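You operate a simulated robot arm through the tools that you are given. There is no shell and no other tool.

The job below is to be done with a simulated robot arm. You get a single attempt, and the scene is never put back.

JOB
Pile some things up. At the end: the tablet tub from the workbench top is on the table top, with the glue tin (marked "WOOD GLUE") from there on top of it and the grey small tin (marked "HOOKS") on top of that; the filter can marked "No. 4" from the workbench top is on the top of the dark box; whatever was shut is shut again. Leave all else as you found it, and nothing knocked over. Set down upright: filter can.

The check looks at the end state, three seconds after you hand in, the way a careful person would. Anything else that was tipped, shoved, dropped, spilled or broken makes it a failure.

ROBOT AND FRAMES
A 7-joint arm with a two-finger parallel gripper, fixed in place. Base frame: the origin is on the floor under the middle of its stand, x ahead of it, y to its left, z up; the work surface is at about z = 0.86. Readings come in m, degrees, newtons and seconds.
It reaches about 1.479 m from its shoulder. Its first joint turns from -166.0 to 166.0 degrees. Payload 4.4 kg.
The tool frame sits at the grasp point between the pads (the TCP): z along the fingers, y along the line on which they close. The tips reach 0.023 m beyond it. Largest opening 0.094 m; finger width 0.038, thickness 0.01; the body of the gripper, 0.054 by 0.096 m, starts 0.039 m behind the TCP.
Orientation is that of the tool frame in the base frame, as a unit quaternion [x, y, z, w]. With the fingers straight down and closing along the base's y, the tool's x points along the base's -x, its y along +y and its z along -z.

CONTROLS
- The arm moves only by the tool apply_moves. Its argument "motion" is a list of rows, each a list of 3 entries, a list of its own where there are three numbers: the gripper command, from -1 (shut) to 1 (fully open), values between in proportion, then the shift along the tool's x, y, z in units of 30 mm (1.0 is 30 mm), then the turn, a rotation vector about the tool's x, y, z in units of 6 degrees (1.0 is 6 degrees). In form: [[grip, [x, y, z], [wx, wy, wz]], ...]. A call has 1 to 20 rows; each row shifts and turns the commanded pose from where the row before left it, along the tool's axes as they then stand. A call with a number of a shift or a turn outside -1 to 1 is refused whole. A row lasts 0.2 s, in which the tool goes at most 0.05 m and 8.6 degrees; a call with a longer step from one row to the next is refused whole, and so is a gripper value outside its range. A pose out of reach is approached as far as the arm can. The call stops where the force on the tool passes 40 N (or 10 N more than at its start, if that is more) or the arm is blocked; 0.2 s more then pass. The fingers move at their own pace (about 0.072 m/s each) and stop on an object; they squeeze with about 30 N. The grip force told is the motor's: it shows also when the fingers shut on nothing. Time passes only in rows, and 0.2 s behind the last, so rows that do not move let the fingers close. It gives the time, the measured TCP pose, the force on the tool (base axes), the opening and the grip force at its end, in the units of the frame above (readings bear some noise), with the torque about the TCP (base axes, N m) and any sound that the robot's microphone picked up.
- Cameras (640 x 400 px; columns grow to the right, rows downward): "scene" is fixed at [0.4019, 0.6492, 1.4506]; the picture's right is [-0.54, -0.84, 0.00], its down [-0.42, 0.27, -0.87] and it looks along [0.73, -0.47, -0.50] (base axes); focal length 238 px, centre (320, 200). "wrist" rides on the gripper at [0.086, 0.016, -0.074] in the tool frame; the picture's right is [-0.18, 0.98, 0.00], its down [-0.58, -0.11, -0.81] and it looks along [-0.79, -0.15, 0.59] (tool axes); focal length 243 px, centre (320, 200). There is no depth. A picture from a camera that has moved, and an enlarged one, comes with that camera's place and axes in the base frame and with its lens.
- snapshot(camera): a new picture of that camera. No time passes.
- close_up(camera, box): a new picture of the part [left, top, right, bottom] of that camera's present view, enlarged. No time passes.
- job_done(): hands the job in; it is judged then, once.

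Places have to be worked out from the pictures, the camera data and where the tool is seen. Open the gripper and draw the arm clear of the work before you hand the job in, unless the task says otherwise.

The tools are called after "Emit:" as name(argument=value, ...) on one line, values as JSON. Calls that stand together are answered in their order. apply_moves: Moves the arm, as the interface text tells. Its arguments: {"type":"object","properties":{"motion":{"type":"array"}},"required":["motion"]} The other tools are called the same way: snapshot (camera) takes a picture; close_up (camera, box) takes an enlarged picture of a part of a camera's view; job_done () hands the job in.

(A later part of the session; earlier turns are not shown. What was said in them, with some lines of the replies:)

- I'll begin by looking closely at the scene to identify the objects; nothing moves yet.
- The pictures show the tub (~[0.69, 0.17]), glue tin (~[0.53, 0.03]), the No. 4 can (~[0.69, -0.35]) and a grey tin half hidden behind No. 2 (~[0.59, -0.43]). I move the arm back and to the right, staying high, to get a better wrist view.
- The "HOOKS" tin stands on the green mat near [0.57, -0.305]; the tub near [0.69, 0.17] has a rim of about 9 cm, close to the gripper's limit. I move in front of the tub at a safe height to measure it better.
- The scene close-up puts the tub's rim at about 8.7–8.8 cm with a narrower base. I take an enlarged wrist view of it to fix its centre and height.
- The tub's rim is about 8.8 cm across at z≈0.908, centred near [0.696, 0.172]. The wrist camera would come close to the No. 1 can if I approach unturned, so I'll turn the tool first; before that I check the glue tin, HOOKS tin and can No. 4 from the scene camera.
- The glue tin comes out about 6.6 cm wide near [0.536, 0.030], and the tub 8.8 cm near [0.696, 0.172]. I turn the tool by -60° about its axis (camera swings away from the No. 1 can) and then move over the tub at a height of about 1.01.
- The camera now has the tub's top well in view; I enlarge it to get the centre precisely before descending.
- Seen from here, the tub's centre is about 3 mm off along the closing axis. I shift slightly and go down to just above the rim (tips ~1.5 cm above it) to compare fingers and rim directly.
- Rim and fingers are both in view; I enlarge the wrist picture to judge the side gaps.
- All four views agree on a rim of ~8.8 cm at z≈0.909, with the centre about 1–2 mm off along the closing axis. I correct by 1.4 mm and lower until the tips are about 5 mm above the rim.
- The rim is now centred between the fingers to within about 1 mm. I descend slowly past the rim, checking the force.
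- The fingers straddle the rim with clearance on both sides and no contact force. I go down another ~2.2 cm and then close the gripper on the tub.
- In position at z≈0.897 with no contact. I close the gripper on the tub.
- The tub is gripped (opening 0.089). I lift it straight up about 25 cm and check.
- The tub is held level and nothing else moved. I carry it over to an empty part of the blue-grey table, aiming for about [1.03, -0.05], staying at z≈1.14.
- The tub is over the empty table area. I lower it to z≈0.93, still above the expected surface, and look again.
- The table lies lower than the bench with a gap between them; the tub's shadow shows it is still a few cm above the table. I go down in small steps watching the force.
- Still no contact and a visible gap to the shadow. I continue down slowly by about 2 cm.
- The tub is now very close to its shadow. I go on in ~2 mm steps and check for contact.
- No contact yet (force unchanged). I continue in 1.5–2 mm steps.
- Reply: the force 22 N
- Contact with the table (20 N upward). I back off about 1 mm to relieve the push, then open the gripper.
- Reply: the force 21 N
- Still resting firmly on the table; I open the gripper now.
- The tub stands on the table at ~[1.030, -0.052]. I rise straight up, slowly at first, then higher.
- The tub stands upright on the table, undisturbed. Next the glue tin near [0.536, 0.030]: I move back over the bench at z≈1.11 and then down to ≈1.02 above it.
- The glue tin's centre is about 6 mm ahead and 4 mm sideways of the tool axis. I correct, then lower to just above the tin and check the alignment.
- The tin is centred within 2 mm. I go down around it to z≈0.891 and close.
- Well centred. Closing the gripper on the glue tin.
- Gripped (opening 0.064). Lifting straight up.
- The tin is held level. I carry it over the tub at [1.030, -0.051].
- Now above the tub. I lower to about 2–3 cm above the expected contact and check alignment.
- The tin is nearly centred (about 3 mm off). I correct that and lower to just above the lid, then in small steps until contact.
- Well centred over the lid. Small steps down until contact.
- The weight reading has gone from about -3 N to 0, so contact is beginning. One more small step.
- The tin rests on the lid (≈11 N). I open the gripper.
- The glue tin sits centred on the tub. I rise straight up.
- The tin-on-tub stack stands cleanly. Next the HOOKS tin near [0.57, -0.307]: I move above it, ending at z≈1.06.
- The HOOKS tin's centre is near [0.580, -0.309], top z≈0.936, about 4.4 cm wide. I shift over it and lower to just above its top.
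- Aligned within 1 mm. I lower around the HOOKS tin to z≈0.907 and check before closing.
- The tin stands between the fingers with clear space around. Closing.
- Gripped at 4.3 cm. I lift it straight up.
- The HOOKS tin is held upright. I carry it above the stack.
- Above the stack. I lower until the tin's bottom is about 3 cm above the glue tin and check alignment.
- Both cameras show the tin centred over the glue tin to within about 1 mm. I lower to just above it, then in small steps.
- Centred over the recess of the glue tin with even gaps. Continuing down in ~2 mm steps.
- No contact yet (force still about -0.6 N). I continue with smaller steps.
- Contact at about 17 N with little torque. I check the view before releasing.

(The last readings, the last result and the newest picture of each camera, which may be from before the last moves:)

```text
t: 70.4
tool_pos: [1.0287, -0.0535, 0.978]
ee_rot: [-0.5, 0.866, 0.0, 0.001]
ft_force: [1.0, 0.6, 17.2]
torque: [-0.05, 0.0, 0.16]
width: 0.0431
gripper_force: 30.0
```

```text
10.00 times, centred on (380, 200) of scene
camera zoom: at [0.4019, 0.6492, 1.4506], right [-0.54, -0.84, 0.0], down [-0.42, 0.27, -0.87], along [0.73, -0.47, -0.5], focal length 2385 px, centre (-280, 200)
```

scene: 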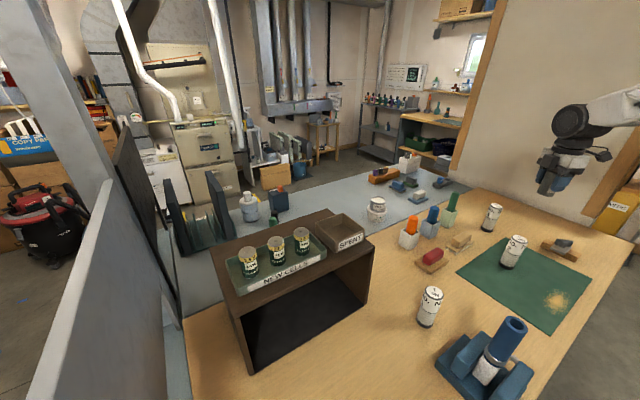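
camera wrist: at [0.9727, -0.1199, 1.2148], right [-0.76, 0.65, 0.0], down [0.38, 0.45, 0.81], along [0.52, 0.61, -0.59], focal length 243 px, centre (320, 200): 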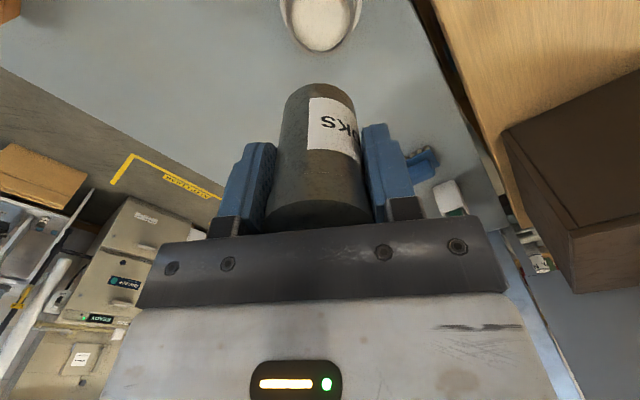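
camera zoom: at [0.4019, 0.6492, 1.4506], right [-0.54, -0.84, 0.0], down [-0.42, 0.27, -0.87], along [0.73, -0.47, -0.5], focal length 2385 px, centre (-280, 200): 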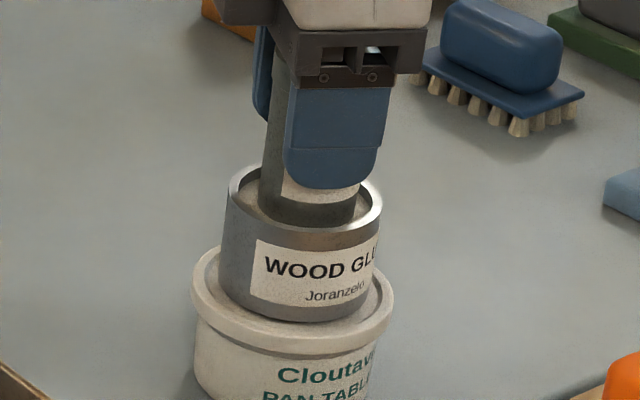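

The tin sits inside the rim. I release it.

Emit:
apply_moves(motion=[[-0.4, [0, 0, -0.02], [0, 0, 0]], [0.3, [0, 0, 0], [0, 0, 0]], [1, [0, 0, 0], [0, 0, 0]], [1, [0, 0, 0], [0, 0, 0]]])

Emit:
close_up(camera="wrist", box=[150, 10, 500, 260])

Emit:
close_up(camera="scene", box=[350, 160, 420, 230])

```text
t: 71.4
tool_pos: [1.0285, -0.0521, 0.9771]
ee_rot: [-0.5, 0.866, 0.0, -0.001]
ft_force: [-0.2, -1.0, 0.6]
torque: [-0.02, -0.03, 0.0]
width: 0.0943
gripper_force: 0.1
```

```text
1.60 times, centred on (325, 135) of wrist
camera zoom: at [0.9718, -0.1193, 1.0521], right [-0.76, 0.65, 0.0], down [0.39, 0.45, 0.81], along [0.52, 0.61, -0.59], focal length 388 px, centre (312, 304)
```

zoom: 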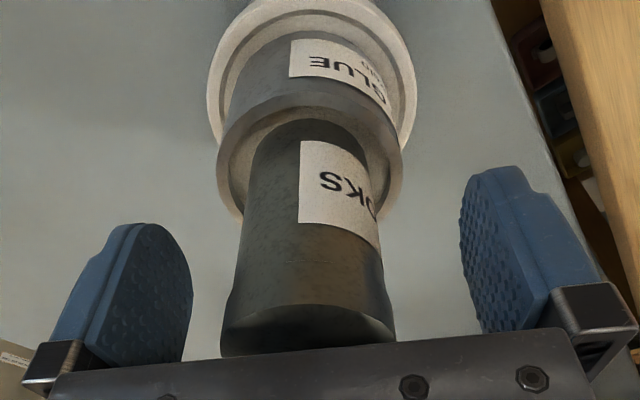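

```text
5.71 times, centred on (385, 195) of scene
camera zoom: at [0.4019, 0.6492, 1.4506], right [-0.54, -0.84, 0.0], down [-0.42, 0.27, -0.87], along [0.73, -0.47, -0.5], focal length 1363 px, centre (-51, 229)
```

zoom: 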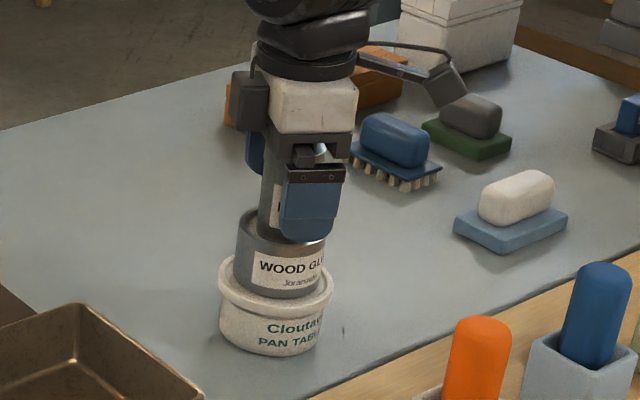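

The HOOKS tin stands free and upright on the stack. I rise straight up, clear of it.

Emit:
apply_moves(motion=[[1, [0, 0, -0.2], [0, 0, 0]], [1, [0, 0, -0.4], [0, 0, 0]], [1, [0, 0, -0.7], [0, 0, 0]], [1, [0, 0, -1], [0, 0, 0]], [1, [0, 0, -1], [0, 0, 0]], [1, [0, 0, -1], [0, 0, 0]], [1, [0, 0, -1], [0, 0, 0]], [1, [0, 0, -1], [0, 0, 0]], [1, [0, 0, 0], [0, 0, 0]]])

Emit:
close_up(camera="scene", box=[350, 160, 420, 230])

Emit:
snapshot(camera="scene")

```text
t: 73.4
tool_pos: [1.0309, -0.0518, 1.1675]
ee_rot: [-0.5, 0.866, 0.0, 0.0]
ft_force: [-1.0, 0.2, 0.5]
torque: [0.02, 0.02, 0.0]
width: 0.094
gripper_force: 0.2
```

```text
5.71 times, centred on (385, 195) of scene
camera zoom: at [0.4019, 0.6492, 1.4506], right [-0.54, -0.84, 0.0], down [-0.42, 0.27, -0.87], along [0.73, -0.47, -0.5], focal length 1363 px, centre (-51, 229)
```

zoom: 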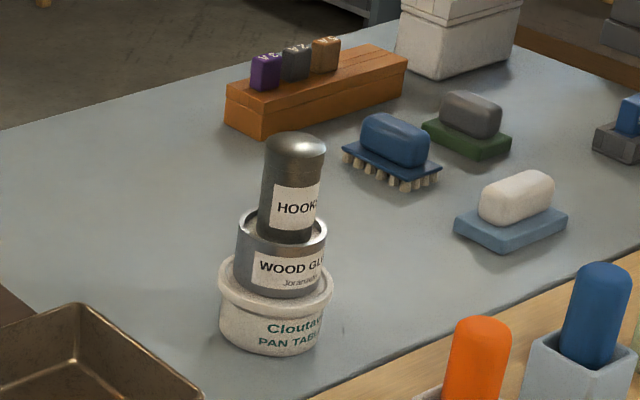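

```text
taken
```

scene: 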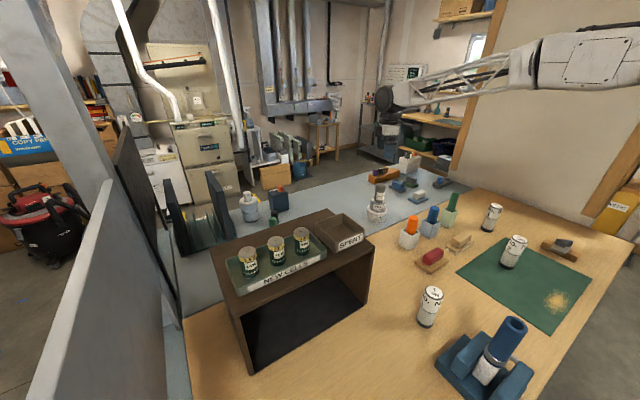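

The three-part stack stands straight. Now the No. 4 can near [0.70, -0.35]: I move above it, ending at z≈1.08.

Emit:
apply_moves(motion=[[1, [0.941, 0.305, 0], [0, 0, 0]], [1, [0.941, 0.305, 0], [0, 0, 0]], [1, [0.941, 0.305, 0], [0, 0, 0]], [1, [0.941, 0.305, 0], [0, 0, 0]], [1, [0.941, 0.305, 0], [0, 0, 0]], [1, [0.941, 0.305, 0], [0, 0, 0]], [1, [0.941, 0.305, 0], [0, 0, 0]], [1, [0.941, 0.305, 0], [0, 0, 0]], [1, [0.941, 0.305, 0], [0, 0, 0]], [1, [0.941, 0.305, 0], [0, 0, 0]], [1, [0.941, 0.305, 0], [0, 0, 0]], [1, [0.941, 0.305, 0], [0, 0, 0]], [1, [0.941, 0.305, 0], [0, 0, 0]], [1, [0.941, 0.305, 0], [0, 0, 0]], [1, [0.941, 0.305, 0], [0, 0, 0]], [1, [0, 0, 0.9], [0, 0, 0]], [1, [0, 0, 0.9], [0, 0, 0]], [1, [0, 0, 0.8], [0, 0, 0]], [1, [0, 0, 0], [0, 0, 0]]])

Emit:
snapshot(camera="wrist")

Emit:
close_up(camera="wrist", box=[240, 0, 400, 100])

Emit:
close_up(camera="scene", box=[430, 150, 560, 250])

```text
t: 77.4
tool_pos: [0.6975, -0.3506, 1.0878]
ee_rot: [-0.5, 0.866, 0.0, -0.001]
ft_force: [1.0, -0.9, 0.3]
torque: [-0.03, -0.02, 0.0]
width: 0.0942
gripper_force: 0.0
```

```text
taken
camera wrist: at [0.6409, -0.4169, 1.1631], right [-0.76, 0.65, 0.0], down [0.38, 0.45, 0.81], along [0.53, 0.61, -0.59], focal length 243 px, centre (320, 200)
```

wrist: 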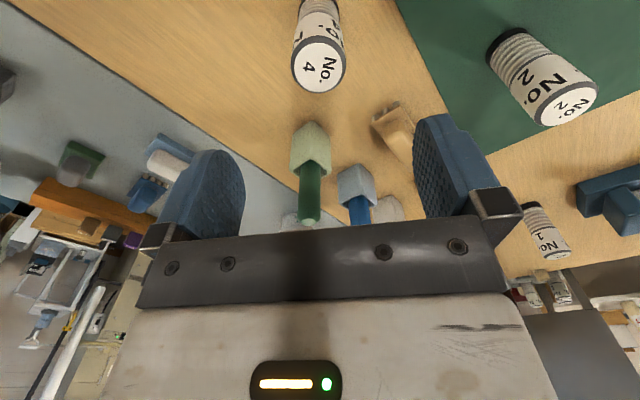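

```text
4.00 times, centred on (320, 50) of wrist
camera zoom: at [0.6409, -0.4169, 1.1631], right [-0.76, 0.65, 0.0], down [0.38, 0.45, 0.81], along [0.53, 0.61, -0.59], focal length 970 px, centre (320, 800)
```

zoom: 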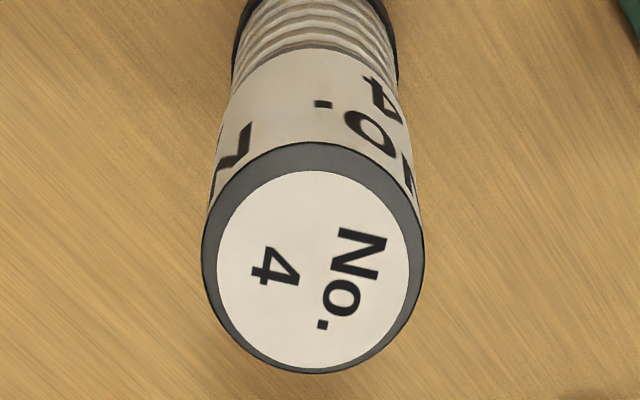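

```text
4.00 times, centred on (495, 200) of scene
camera zoom: at [0.4019, 0.6492, 1.4506], right [-0.54, -0.84, 0.0], down [-0.42, 0.27, -0.87], along [0.73, -0.47, -0.5], focal length 954 px, centre (-380, 200)
```

zoom: 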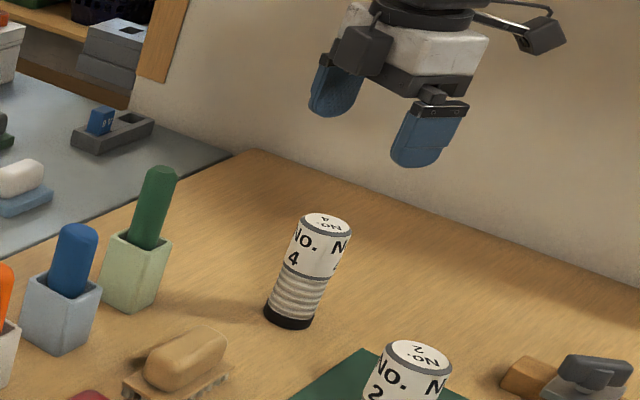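

Can No. 4 is nearly under the tool (3 mm off), top at z≈0.97. I correct and lower to just above it.

Emit:
apply_moves(motion=[[1, [-0.097, -0.067, 0.5], [0, 0, 0]], [1, [0, 0, 0.8], [0, 0, 0]], [1, [0, 0, 0.8], [0, 0, 0]], [1, [0, 0, 0.6], [0, 0, 0]], [1, [0, 0, 0], [0, 0, 0]]])

Emit:
snapshot(camera="wrist")

Emit:
close_up(camera="scene", box=[430, 150, 560, 250])

```text
t: 78.6
tool_pos: [0.7029, -0.3473, 1.0079]
ee_rot: [-0.5, 0.866, -0.001, 0.0]
ft_force: [-0.3, 0.0, 1.0]
torque: [0.04, 0.03, 0.03]
width: 0.0938
gripper_force: 0.0
```

```text
taken
camera wrist: at [0.645, -0.4148, 1.0825], right [-0.76, 0.65, 0.0], down [0.39, 0.45, 0.81], along [0.52, 0.61, -0.59], focal length 243 px, centre (320, 200)
```

wrist: 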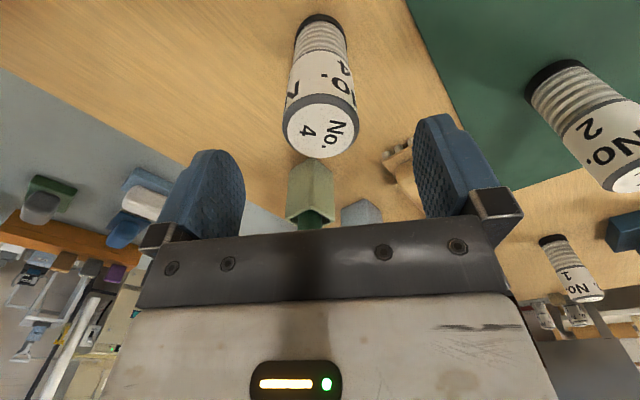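

```text
4.00 times, centred on (495, 200) of scene
camera zoom: at [0.4019, 0.6492, 1.4506], right [-0.54, -0.84, 0.0], down [-0.42, 0.27, -0.87], along [0.73, -0.47, -0.5], focal length 954 px, centre (-380, 200)
```

zoom: 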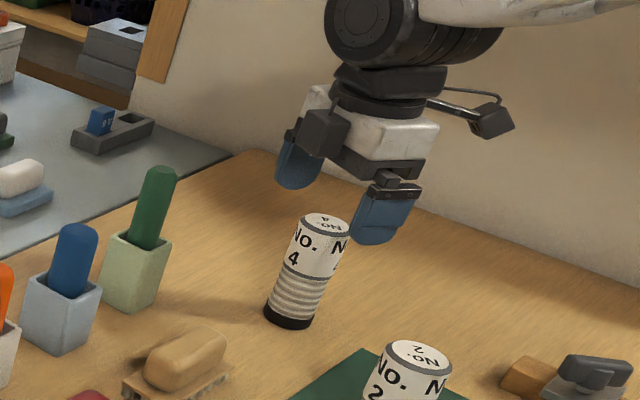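

Aligned. I lower around the can to z≈0.94.

Emit:
apply_moves(motion=[[1, [0, 0, 0.6], [0, 0, 0]], [1, [0, 0, 0.6], [0, 0, 0]], [1, [0, 0, 0.6], [0, 0, 0]], [1, [0, 0, 0.3], [0, 0, 0]], [1, [0, 0, 0.12], [0, 0, 0]], [1, [0, 0, 0], [0, 0, 0]]])

Emit:
close_up(camera="wrist", box=[150, 10, 500, 260])

Emit:
close_up(camera="scene", box=[430, 150, 560, 250])

```text
t: 80.0
tool_pos: [0.7032, -0.3491, 0.9407]
ee_rot: [-0.5, 0.866, 0.0, 0.0]
ft_force: [0.0, 0.2, 0.1]
torque: [0.01, -0.01, 0.01]
width: 0.0938
gripper_force: 0.1
```

```text
1.60 times, centred on (325, 135) of wrist
camera zoom: at [0.6451, -0.4159, 1.0156], right [-0.76, 0.65, 0.0], down [0.39, 0.45, 0.81], along [0.52, 0.61, -0.59], focal length 388 px, centre (312, 304)
```

zoom: 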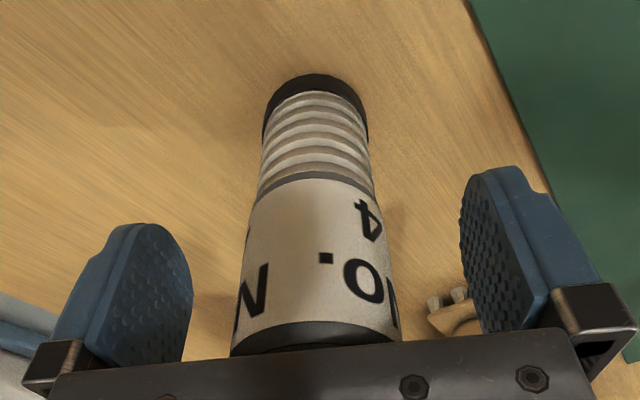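

```text
4.00 times, centred on (495, 200) of scene
camera zoom: at [0.4019, 0.6492, 1.4506], right [-0.54, -0.84, 0.0], down [-0.42, 0.27, -0.87], along [0.73, -0.47, -0.5], focal length 954 px, centre (-380, 200)
```

zoom: 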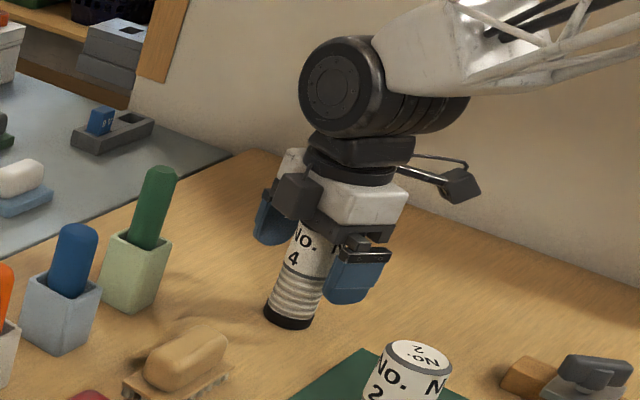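

The can stands centred between the fingers. Closing the gripper.

Emit:
apply_moves(motion=[[-1, [0, 0, 0], [0, 0, 0]], [-1, [0, 0, 0], [0, 0, 0]], [-1, [0, 0, 0], [0, 0, 0]], [-1, [0, 0, 0], [0, 0, 0]], [-1, [0, 0, 0], [0, 0, 0]]])

```text
t: 81.2
tool_pos: [0.7027, -0.3497, 0.9413]
ee_rot: [-0.5, 0.866, 0.001, 0.0]
ft_force: [0.5, -0.2, 0.7]
torque: [-0.03, -0.04, 0.03]
width: 0.0413
gripper_force: 30.3
```

Gripped at 4.1 cm. I lift it high enough (z≈1.32) to clear the box and cells.

Emit:
apply_moves(motion=[[-1, [0, 0, -0.3], [0, 0, 0]], [-1, [0, 0, -0.6], [0, 0, 0]], [-1, [0, 0, -1], [0, 0, 0]], [-1, [0, 0, -1], [0, 0, 0]], [-1, [0, 0, -1], [0, 0, 0]], [-1, [0, 0, -1], [0, 0, 0]], [-1, [0, 0, -1], [0, 0, 0]], [-1, [0, 0, -1], [0, 0, 0]], [-1, [0, 0, -1], [0, 0, 0]], [-1, [0, 0, -1], [0, 0, 0]], [-1, [0, 0, -1], [0, 0, 0]], [-1, [0, 0, -1], [0, 0, 0]], [-1, [0, 0, -1], [0, 0, 0]], [-1, [0, 0, -0.6], [0, 0, 0]], [-1, [0, 0, -0.3], [0, 0, 0]], [-1, [0, 0, 0], [0, 0, 0]]])

Emit:
snapshot(camera="wrist")

Emit:
snapshot(camera="scene")

```text
t: 84.6
tool_pos: [0.7024, -0.3485, 1.3252]
ee_rot: [-0.5, 0.866, 0.0, 0.0]
ft_force: [-0.2, -1.1, -1.9]
torque: [0.02, 0.0, 0.01]
width: 0.0412
gripper_force: 30.6
```

```text
taken
camera wrist: at [0.6444, -0.4162, 1.4006], right [-0.76, 0.65, 0.0], down [0.39, 0.45, 0.81], along [0.52, 0.61, -0.59], focal length 243 px, centre (320, 200)
```

wrist: 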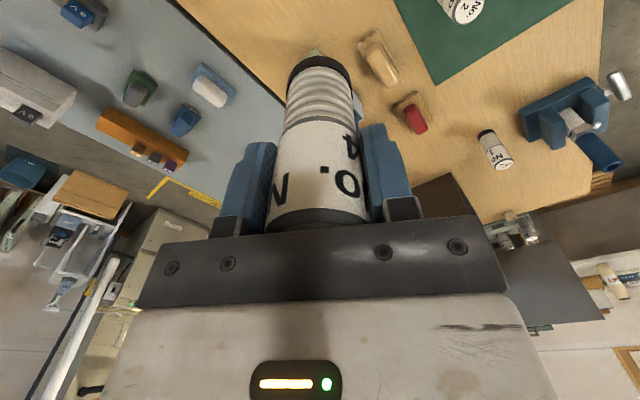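

```text
taken
```

scene: 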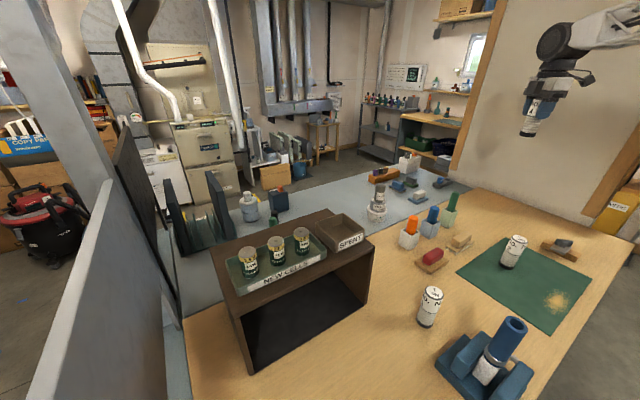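

The can is held upright. Before placing it I move in front of the dark box (about [0.657, 0.317, 1.32]) to see the free space on its top with the wrist camera.

Emit:
apply_moves(motion=[[-1, [-0.5, 0.33, 0], [0, 0, 0]], [-1, [-0.971, 0.653, 0], [0, 0, 0]], [-1, [-0.971, 0.653, 0], [0, 0, 0]], [-1, [-0.971, 0.653, 0], [0, 0, 0]], [-1, [-0.971, 0.653, 0], [0, 0, 0]], [-1, [-0.971, 0.653, 0], [0, 0, 0]], [-1, [-0.971, 0.653, 0], [0, 0, 0]], [-1, [-0.971, 0.653, 0], [0, 0, 0]], [-1, [-0.971, 0.653, 0], [0, 0, 0]], [-1, [-0.971, 0.653, 0], [0, 0, 0]], [-1, [-0.971, 0.653, 0], [0, 0, 0]], [-1, [-0.971, 0.653, 0], [0, 0, 0]], [-1, [-0.971, 0.653, 0], [0, 0, 0]], [-1, [-0.971, 0.653, 0], [0, 0, 0]], [-1, [-0.971, 0.653, 0], [0, 0, 0]], [-1, [-0.971, 0.653, 0], [0, 0, 0]], [-1, [-0.971, 0.653, 0], [0, 0, 0]], [-1, [-0.971, 0.653, 0], [0, 0, 0]], [-1, [-0.971, 0.653, 0], [0, 0, 0]], [-1, [-0.47, 0.32, 0], [0, 0, 0]]])

Emit:
snapshot(camera="wrist")

Emit:
snapshot(camera="scene")

```text
t: 88.8
tool_pos: [0.6553, 0.3188, 1.3251]
ee_rot: [-0.501, 0.866, 0.0, 0.0]
ft_force: [-0.5, 0.2, -1.2]
torque: [-0.02, 0.0, -0.01]
width: 0.0411
gripper_force: 29.5
```

```text
taken
camera wrist: at [0.5978, 0.2506, 1.3992], right [-0.76, 0.65, 0.0], down [0.39, 0.45, 0.81], along [0.52, 0.61, -0.59], focal length 243 px, centre (320, 200)
```

wrist: 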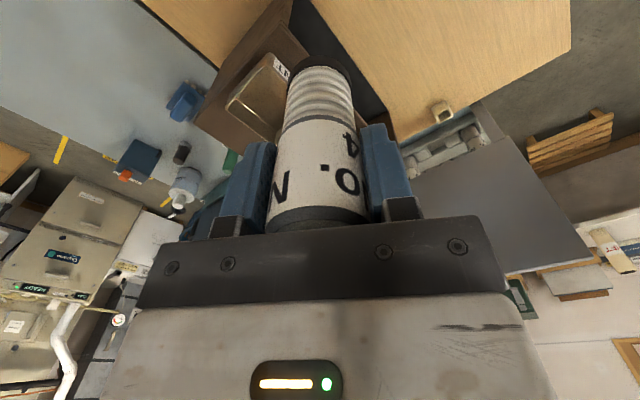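

```text
taken
```

scene: 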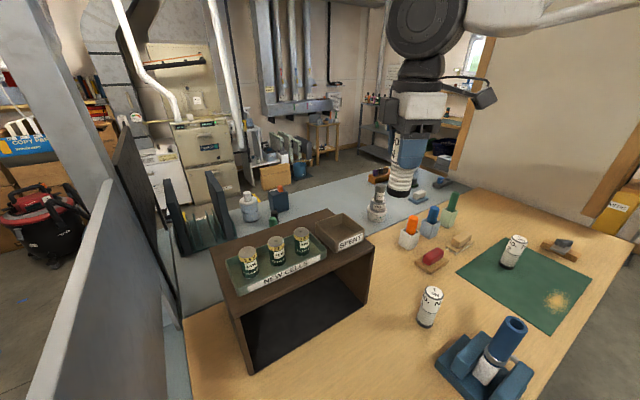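

Emit:
close_up(camera="wrist", box=[180, 30, 310, 170])

```text
2.86 times, centred on (245, 100) of wrist
camera zoom: at [0.5978, 0.2506, 1.3992], right [-0.76, 0.65, 0.0], down [0.39, 0.45, 0.81], along [0.52, 0.61, -0.59], focal length 693 px, centre (534, 486)
```

zoom: 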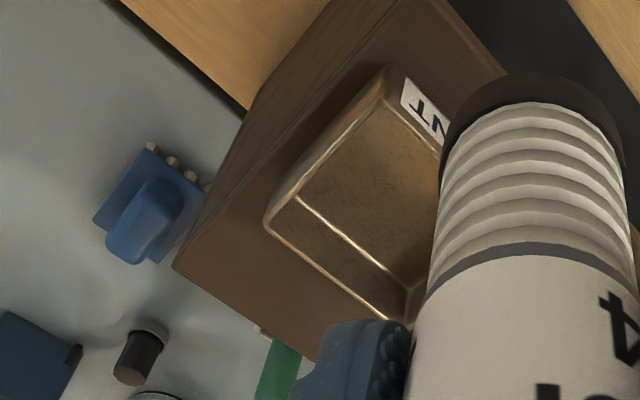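

The top of the box has a free strip about 8.5 cm deep behind the SPENT tray (x≈0.834 to 0.919). I aim for [0.877, 0.36], first moving above it at the same height.

Emit:
apply_moves(motion=[[-1, [-0.35, -0.41, 0], [0, 0, 0]], [-1, [-0.697, -0.814, 0], [0, 0, 0]], [-1, [-0.697, -0.814, 0], [0, 0, 0]], [-1, [-0.697, -0.814, 0], [0, 0, 0]], [-1, [-0.697, -0.814, 0], [0, 0, 0]], [-1, [-0.697, -0.814, 0], [0, 0, 0]], [-1, [-0.697, -0.814, 0], [0, 0, 0]], [-1, [-0.35, -0.41, 0], [0, 0, 0]], [-1, [0, 0, 0], [0, 0, 0]]])

Emit:
snapshot(camera="wrist")

Emit:
close_up(camera="scene", box=[240, 110, 400, 260])

```text
t: 90.8
tool_pos: [0.8776, 0.3594, 1.3231]
ee_rot: [-0.5, 0.866, 0.0, 0.001]
ft_force: [-0.1, 0.2, -0.8]
torque: [-0.01, 0.02, -0.02]
width: 0.0413
gripper_force: 29.9
```

```text
taken
camera wrist: at [0.8207, 0.2919, 1.3977], right [-0.76, 0.65, 0.0], down [0.39, 0.45, 0.81], along [0.52, 0.61, -0.59], focal length 243 px, centre (320, 200)
```

wrist: 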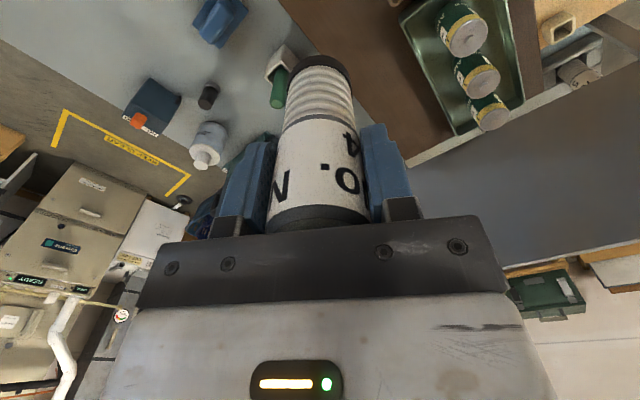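

```text
2.67 times, centred on (320, 185) of scene
camera zoom: at [0.4019, 0.6492, 1.4506], right [-0.54, -0.84, 0.0], down [-0.42, 0.27, -0.87], along [0.73, -0.47, -0.5], focal length 636 px, centre (320, 240)
```

zoom: 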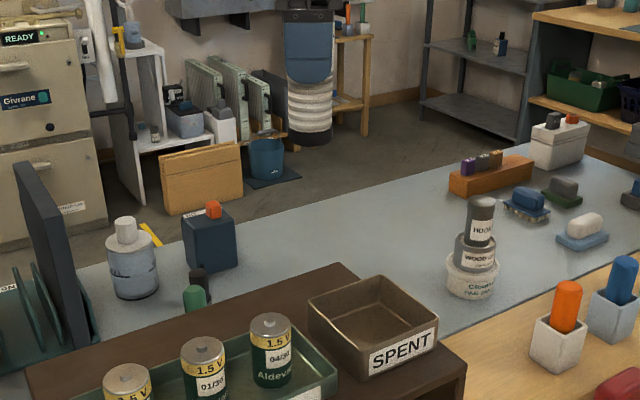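

Positioned above the free strip. I lower to about 2–3 cm above the box top and check.

Emit:
apply_moves(motion=[[-1, [0, 0, 0.4], [0, 0, 0]], [-1, [0, 0, 0.8], [0, 0, 0]], [-1, [0, 0, 0.8], [0, 0, 0]], [-1, [0, 0, 0.8], [0, 0, 0]], [-1, [0, 0, 0.8], [0, 0, 0]], [-1, [0, 0, 0.8], [0, 0, 0]], [-1, [0, 0, 0.5], [0, 0, 0]], [-1, [0, 0, 0.2], [0, 0, 0]], [-1, [0, 0, 0], [0, 0, 0]]])

Emit:
snapshot(camera="wrist")

Emit:
close_up(camera="scene", box=[260, 160, 380, 260])

```text
t: 92.8
tool_pos: [0.8776, 0.3591, 1.171]
ee_rot: [-0.499, 0.866, 0.0, 0.0]
ft_force: [-0.2, 0.5, -1.7]
torque: [-0.01, -0.04, 0.03]
width: 0.0411
gripper_force: 29.5
```

```text
taken
camera wrist: at [0.8205, 0.2911, 1.2464], right [-0.76, 0.65, 0.0], down [0.38, 0.45, 0.81], along [0.52, 0.61, -0.59], focal length 243 px, centre (320, 200)
```

wrist: 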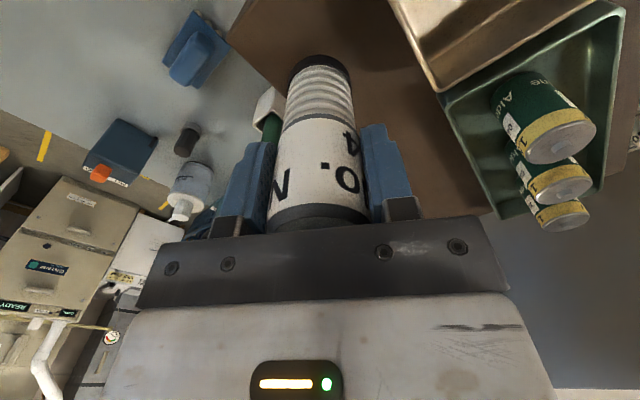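

```text
4.00 times, centred on (320, 210) of scene
camera zoom: at [0.4019, 0.6492, 1.4506], right [-0.54, -0.84, 0.0], down [-0.42, 0.27, -0.87], along [0.73, -0.47, -0.5], focal length 954 px, centre (320, 160)
```

zoom: 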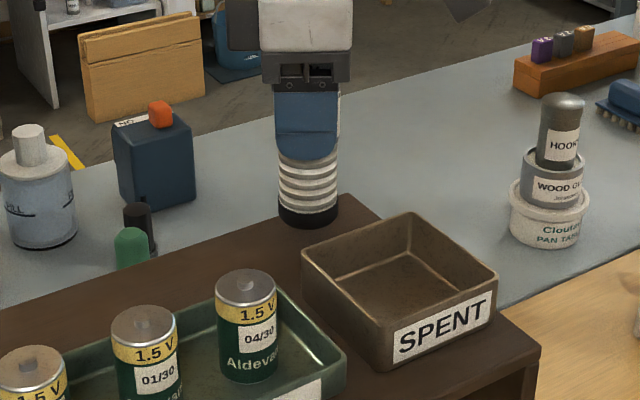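

The can's base is above the strip between the SPENT tray and the rear edge, with clearance all round. I nudge it 5 mm forward off the rear edge and lower to near contact.

Emit:
apply_moves(motion=[[-1, [0.09, 0.15, 0], [0, 0, 0]], [-1, [0, 0, 0.2], [0, 0, 0]], [-1, [0, 0, 0.2], [0, 0, 0]], [-1, [0, 0, 0.2], [0, 0, 0]], [-1, [0, 0, 0], [0, 0, 0]]])

Emit:
close_up(camera="scene", box=[280, 180, 360, 240])

Emit:
close_up(camera="wrist", box=[200, 0, 460, 150])

```text
t: 94.0
tool_pos: [0.8719, 0.3577, 1.1561]
ee_rot: [-0.5, 0.866, 0.0, 0.0]
ft_force: [-4.2, 0.8, 18.6]
torque: [0.01, 0.55, 0.01]
width: 0.0414
gripper_force: 29.8
```

```text
6.67 times, centred on (320, 210) of scene
camera zoom: at [0.4019, 0.6492, 1.4506], right [-0.54, -0.84, 0.0], down [-0.42, 0.27, -0.87], along [0.73, -0.47, -0.5], focal length 1590 px, centre (320, 133)
```

zoom: 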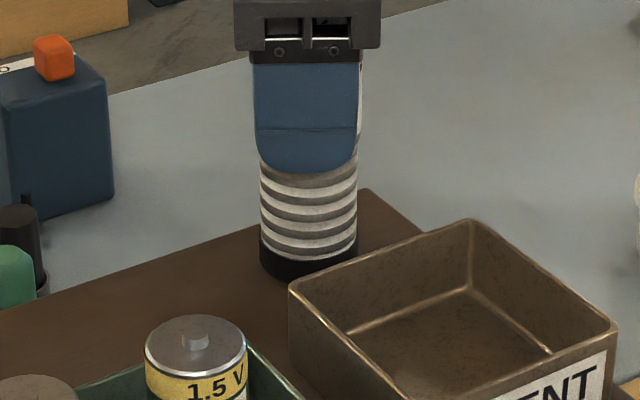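

```text
2.46 times, centred on (330, 75) of wrist
camera zoom: at [0.8149, 0.2904, 1.2308], right [-0.76, 0.65, 0.0], down [0.38, 0.45, 0.81], along [0.53, 0.61, -0.59], focal length 597 px, centre (295, 508)
```

zoom: 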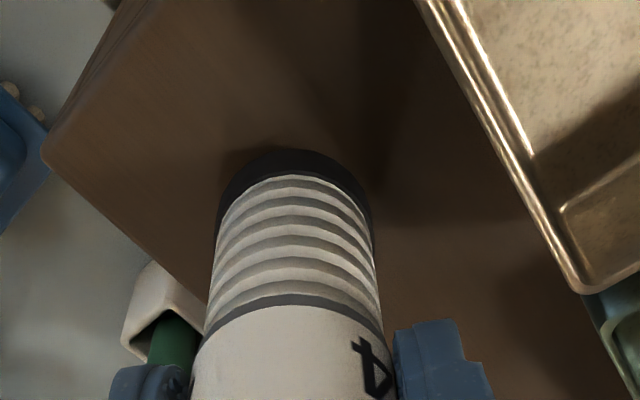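

Contact came earlier than expected (19 N), so the box top is at z≈1.075, and its rear edge is therefore nearer (x≈0.904). I lift a few mm, shift 8 mm towards the front to centre the can in the strip, and lower again gently.

Emit:
apply_moves(motion=[[-1, [0, 0, -0.3], [0, 0, 0]], [-1, [0.133, 0.231, 0], [0, 0, 0]], [-1, [0, 0, 0], [0, 0, 0]]])

Emit:
close_up(camera="scene", box=[280, 180, 360, 240])

Emit:
close_up(camera="wrist", box=[200, 0, 460, 150])

```text
t: 94.8
tool_pos: [0.865, 0.357, 1.1631]
ee_rot: [-0.5, 0.866, 0.0, 0.0]
ft_force: [-0.1, 0.7, -1.2]
torque: [-0.01, 0.01, 0.05]
width: 0.0414
gripper_force: 30.0
```

```text
6.67 times, centred on (320, 210) of scene
camera zoom: at [0.4019, 0.6492, 1.4506], right [-0.54, -0.84, 0.0], down [-0.42, 0.27, -0.87], along [0.73, -0.47, -0.5], focal length 1590 px, centre (320, 133)
```

zoom: 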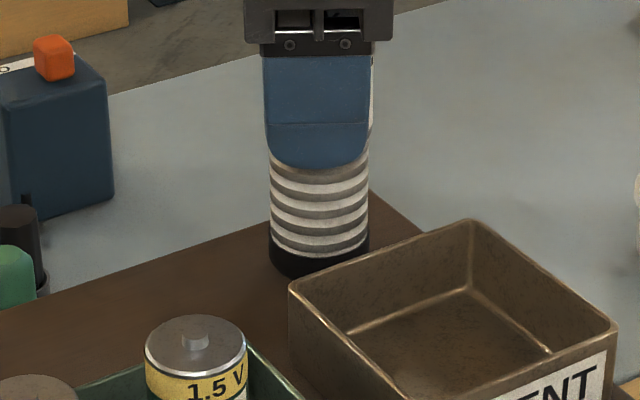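

```text
2.46 times, centred on (330, 75) of wrist
camera zoom: at [0.8068, 0.2908, 1.2375], right [-0.76, 0.65, 0.0], down [0.39, 0.45, 0.81], along [0.52, 0.61, -0.59], focal length 597 px, centre (295, 508)
```

zoom: 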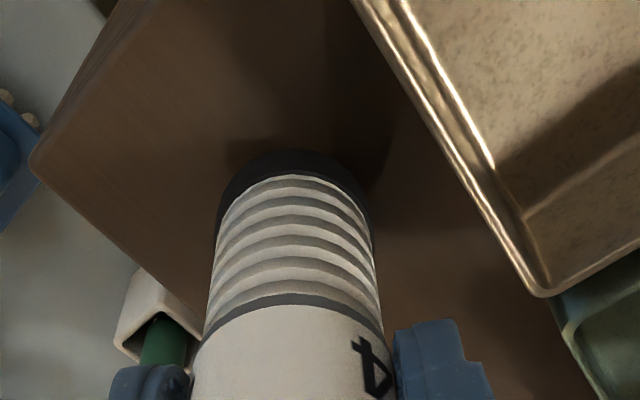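

The can now has good margins on both sides. Lowering in ~2 mm steps.

Emit:
apply_moves(motion=[[-1, [0, 0, 0.07], [0, 0, 0]], [-1, [0, 0, 0.07], [0, 0, 0]], [-1, [0, 0, 0], [0, 0, 0]]])

```text
t: 95.6
tool_pos: [0.865, 0.3569, 1.1584]
ee_rot: [-0.5, 0.866, 0.001, -0.001]
ft_force: [0.1, 0.5, -0.9]
torque: [0.03, -0.01, 0.01]
width: 0.0411
gripper_force: 30.6
```

Emit:
apply_moves(motion=[[-1, [0, 0, 0.05], [0, 0, 0]], [-1, [0, 0, 0.03], [0, 0, 0]], [-1, [0, 0, 0], [0, 0, 0]]])

```text
t: 96.4
tool_pos: [0.8656, 0.3576, 1.1565]
ee_rot: [-0.499, 0.866, 0.0, 0.0]
ft_force: [-1.0, 0.1, 0.7]
torque: [0.02, 0.07, -0.01]
width: 0.0408
gripper_force: 30.1
```

Contact is just starting (force from -1 to +0.7 N). One more millimetre.

Emit:
apply_moves(motion=[[-1, [0, 0, 0.04], [0, 0, 0]], [-1, [0, 0, 0], [0, 0, 0]]])

Emit:
close_up(camera="scene", box=[280, 180, 360, 240])

```text
t: 97.0
tool_pos: [0.8641, 0.3575, 1.1564]
ee_rot: [-0.5, 0.866, -0.001, 0.0]
ft_force: [1.4, -0.7, 11.7]
torque: [-0.13, -0.09, 0.07]
width: 0.0414
gripper_force: 30.0
```

```text
6.67 times, centred on (320, 210) of scene
camera zoom: at [0.4019, 0.6492, 1.4506], right [-0.54, -0.84, 0.0], down [-0.42, 0.27, -0.87], along [0.73, -0.47, -0.5], focal length 1590 px, centre (320, 133)
```

zoom: 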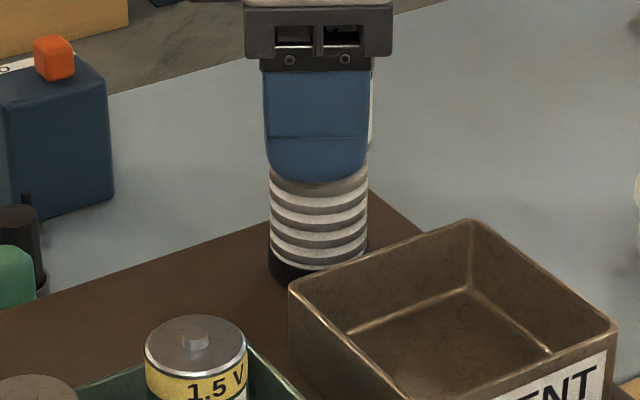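

The can stands on the box top (≈12 N, hardly any torque). I open the gripper partway, so the fingers stay clear of the tray.

Emit:
apply_moves(motion=[[0.0, [0, 0, 0], [0, 0, 0]], [0.3, [0, 0, 0], [0, 0, 0]], [0.3, [0, 0, 0], [0, 0, 0]]])

Emit:
close_up(camera="wrist", box=[150, 0, 500, 250])

Emit:
close_up(camera="scene", box=[280, 170, 360, 240])

```text
t: 97.8
tool_pos: [0.8636, 0.359, 1.1547]
ee_rot: [-0.5, 0.866, 0.0, 0.001]
ft_force: [-0.3, 0.6, -0.3]
torque: [0.0, 0.01, -0.01]
width: 0.0609
gripper_force: 0.1
```

```text
1.60 times, centred on (325, 125) of wrist
camera zoom: at [0.807, 0.2909, 1.2301], right [-0.76, 0.65, 0.0], down [0.39, 0.45, 0.81], along [0.52, 0.61, -0.59], focal length 388 px, centre (312, 320)
```

zoom: 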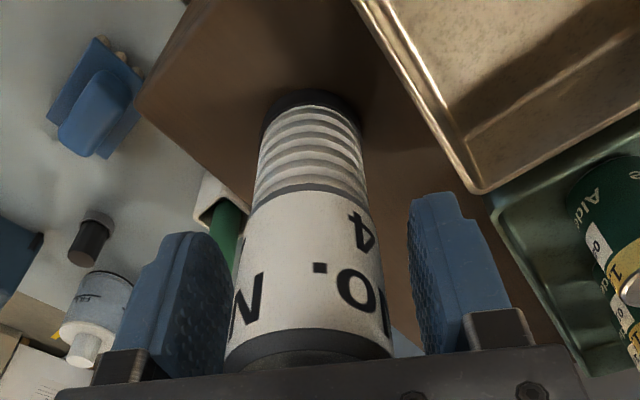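

```text
5.71 times, centred on (320, 205) of scene
camera zoom: at [0.4019, 0.6492, 1.4506], right [-0.54, -0.84, 0.0], down [-0.42, 0.27, -0.87], along [0.73, -0.47, -0.5], focal length 1363 px, centre (320, 171)
```

zoom: 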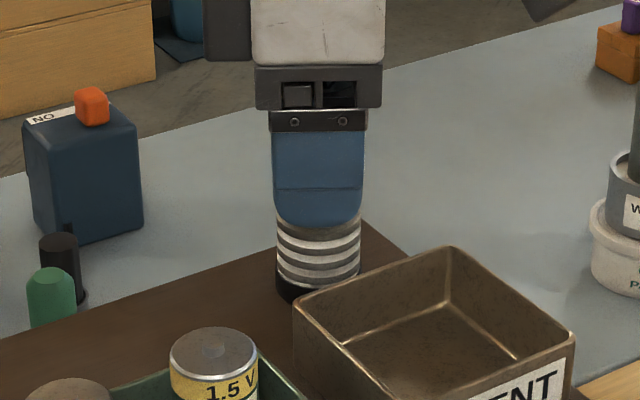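

The can stands free between the fingers. I rise straight up slowly, keeping the opening.

Emit:
apply_moves(motion=[[0.3, [0, 0, -0.2], [0, 0, 0]], [0.3, [0, 0, -0.4], [0, 0, 0]], [0.3, [0, 0, -0.7], [0, 0, 0]], [0.3, [0, 0, -0.9], [0, 0, 0]], [0.3, [0, 0, -0.9], [0, 0, 0]], [0.3, [0, 0, -0.9], [0, 0, 0]], [0.3, [0, 0, -0.9], [0, 0, 0]], [0.3, [0, 0, -0.9], [0, 0, 0]], [0.3, [0, 0, 0], [0, 0, 0]]])

Emit:
snapshot(camera="wrist")

Emit:
snapshot(camera="scene")

Emit:
close_up(camera="scene", box=[260, 160, 400, 260])

```text
t: 99.8
tool_pos: [0.864, 0.359, 1.3291]
ee_rot: [-0.5, 0.866, 0.0, 0.0]
ft_force: [0.3, -0.7, 0.7]
torque: [-0.02, -0.01, -0.01]
width: 0.0612
gripper_force: 0.0
```

```text
taken
camera wrist: at [0.806, 0.2916, 1.4037], right [-0.76, 0.65, 0.0], down [0.39, 0.45, 0.81], along [0.52, 0.61, -0.59], focal length 243 px, centre (320, 200)
```

wrist: 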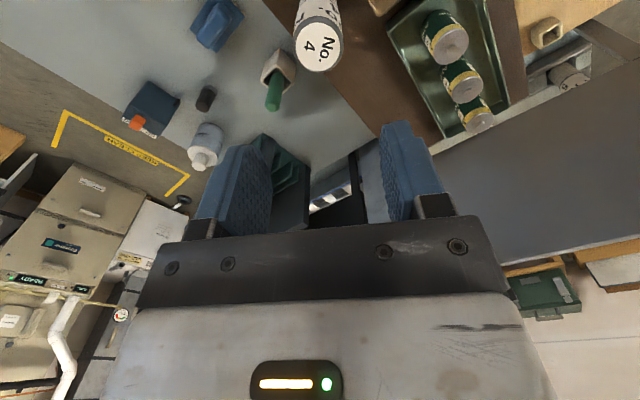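

```text
taken
```

scene: 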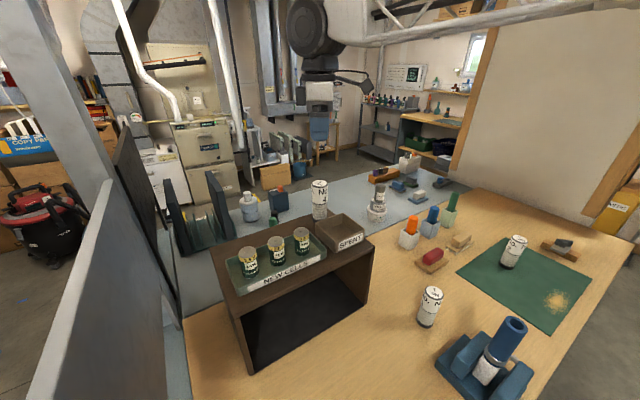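

```text
4.00 times, centred on (330, 210) of scene
camera zoom: at [0.4019, 0.6492, 1.4506], right [-0.54, -0.84, 0.0], down [-0.42, 0.27, -0.87], along [0.73, -0.47, -0.5], focal length 954 px, centre (280, 160)
```

zoom: 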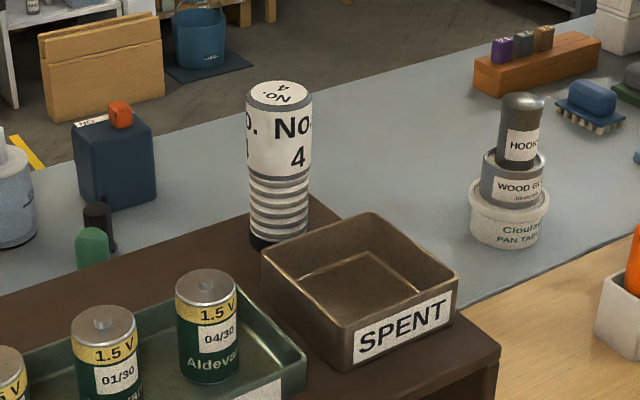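

All four things are in place and upright. I draw the arm back, high above everything, to near its starting place and open the gripper fully.

Emit:
apply_moves(motion=[[0.3, [0, 0, -0.8], [0, 0, 0]], [0.3, [0.5, 0.1, -0.5], [0, 0, 0]], [0.3, [0.97, 0.18, 0], [0, 0, 0]], [0.3, [0.97, 0.18, 0], [0, 0, 0]], [0.3, [0.97, 0.18, 0], [0, 0, 0]], [0.3, [0.97, 0.18, 0], [0, 0, 0]], [0.5, [0.97, 0.18, 0], [0, 0, 0]], [0.7, [0.97, 0.18, 0], [0, 0, 0]], [1, [0.97, 0.18, 0], [0, 0, 0]], [1, [0.97, 0.18, 0], [0, 0, 0]], [1, [0.97, 0.18, 0], [0, 0, 0]], [1, [0.97, 0.18, 0], [0, 0, 0]], [1, [0.97, 0.18, 0], [0, 0, 0]], [1, [0.97, 0.18, 0], [0, 0, 0]], [1, [0.97, 0.18, 0], [0, 0, 0]], [1, [0.97, 0.18, 0], [0, 0, 0]], [1, [0.5, 0.1, 0], [0, 0, 0]], [1, [0, 0, 0], [0, 0, 0]]])

Emit:
snapshot(camera="scene")

Emit:
close_up(camera="scene", box=[200, 150, 400, 280])

Emit:
close_up(camera="scene", box=[360, 180, 620, 400])

Emit:
snapshot(camera="wrist")

```text
t: 103.6
tool_pos: [0.574, 0.0208, 1.3687]
ee_rot: [-0.499, 0.866, 0.0, 0.0]
ft_force: [0.2, -0.2, 0.0]
torque: [0.0, 0.0, -0.04]
width: 0.094
gripper_force: 0.1
```

```text
taken
```

scene: 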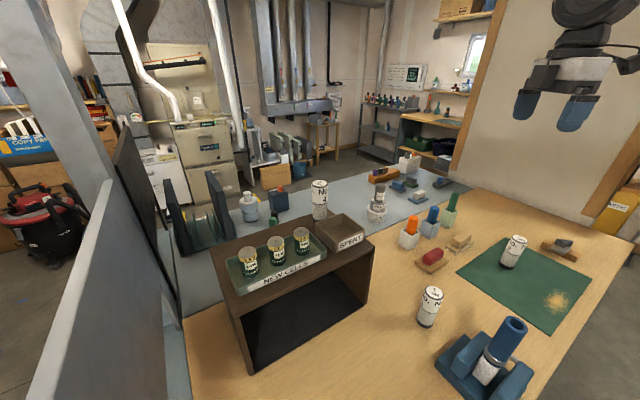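

```text
3.08 times, centred on (300, 215) of scene
camera zoom: at [0.4019, 0.6492, 1.4506], right [-0.54, -0.84, 0.0], down [-0.42, 0.27, -0.87], along [0.73, -0.47, -0.5], focal length 734 px, centre (382, 154)
```

zoom: 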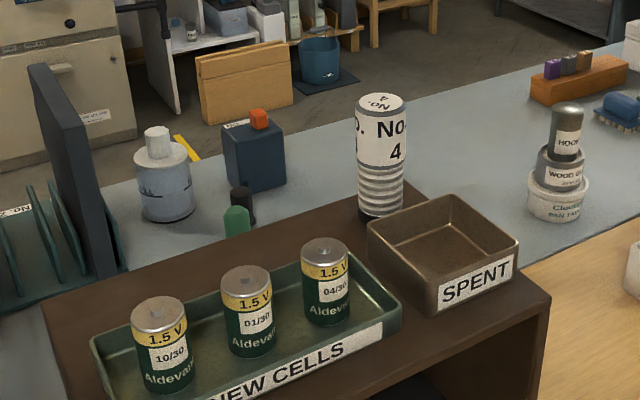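

```text
1.82 times, centred on (490, 290) of scene
camera zoom: at [0.4019, 0.6492, 1.4506], right [-0.54, -0.84, 0.0], down [-0.42, 0.27, -0.87], along [0.73, -0.47, -0.5], focal length 434 px, centre (11, 36)
```

zoom: 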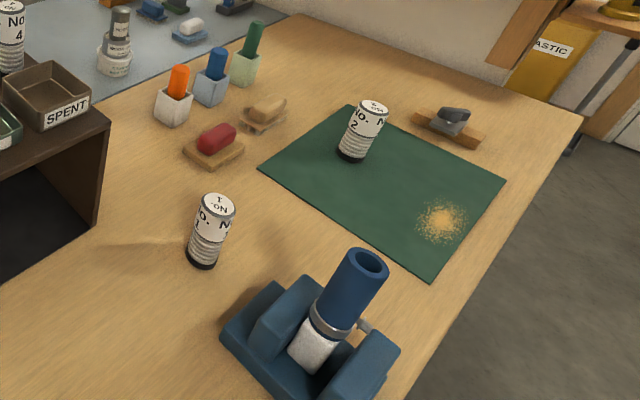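

```text
taken
camera wrist: at [0.5169, -0.0472, 1.4428], right [-0.76, 0.65, 0.0], down [0.38, 0.45, 0.81], along [0.52, 0.61, -0.59], focal length 243 px, centre (320, 200)
```

wrist: 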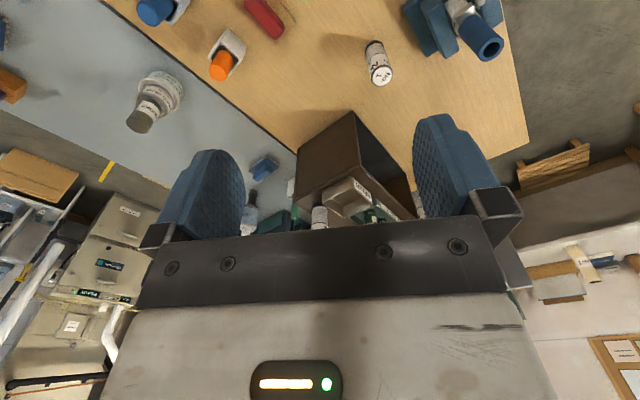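

The stack (tub, glue tin, HOOKS tin) stands straight on the table. Can No. 4 is upright on the dark box, everything else is where it was, and nothing was opened. The arm is clear with the gripper open, so I hand the job in.

Emit:
job_done()

```text
The job is handed in.
```

The job is handed in. In the last pictures everything was in place:

- **Stack:** the tablet tub stands on the blue-grey table top. The glue tin is on the tub, and the HOOKS tin is on the glue tin, sitting inside its raised rim.
- **Filter can:** No. 4 is upright on top of the dark box, in the free strip behind the SPENT tray.
- **Everything else:** nothing was knocked over, and the pictures show no other item out of place. I opened nothing, so there was nothing to shut again.

I took the wooden surface to be the workbench top and the blue-grey surface beyond it to be the table top. The tub and the No. 4 can both started on the wooden one.

The arm is drawn back above the bench with the gripper open.
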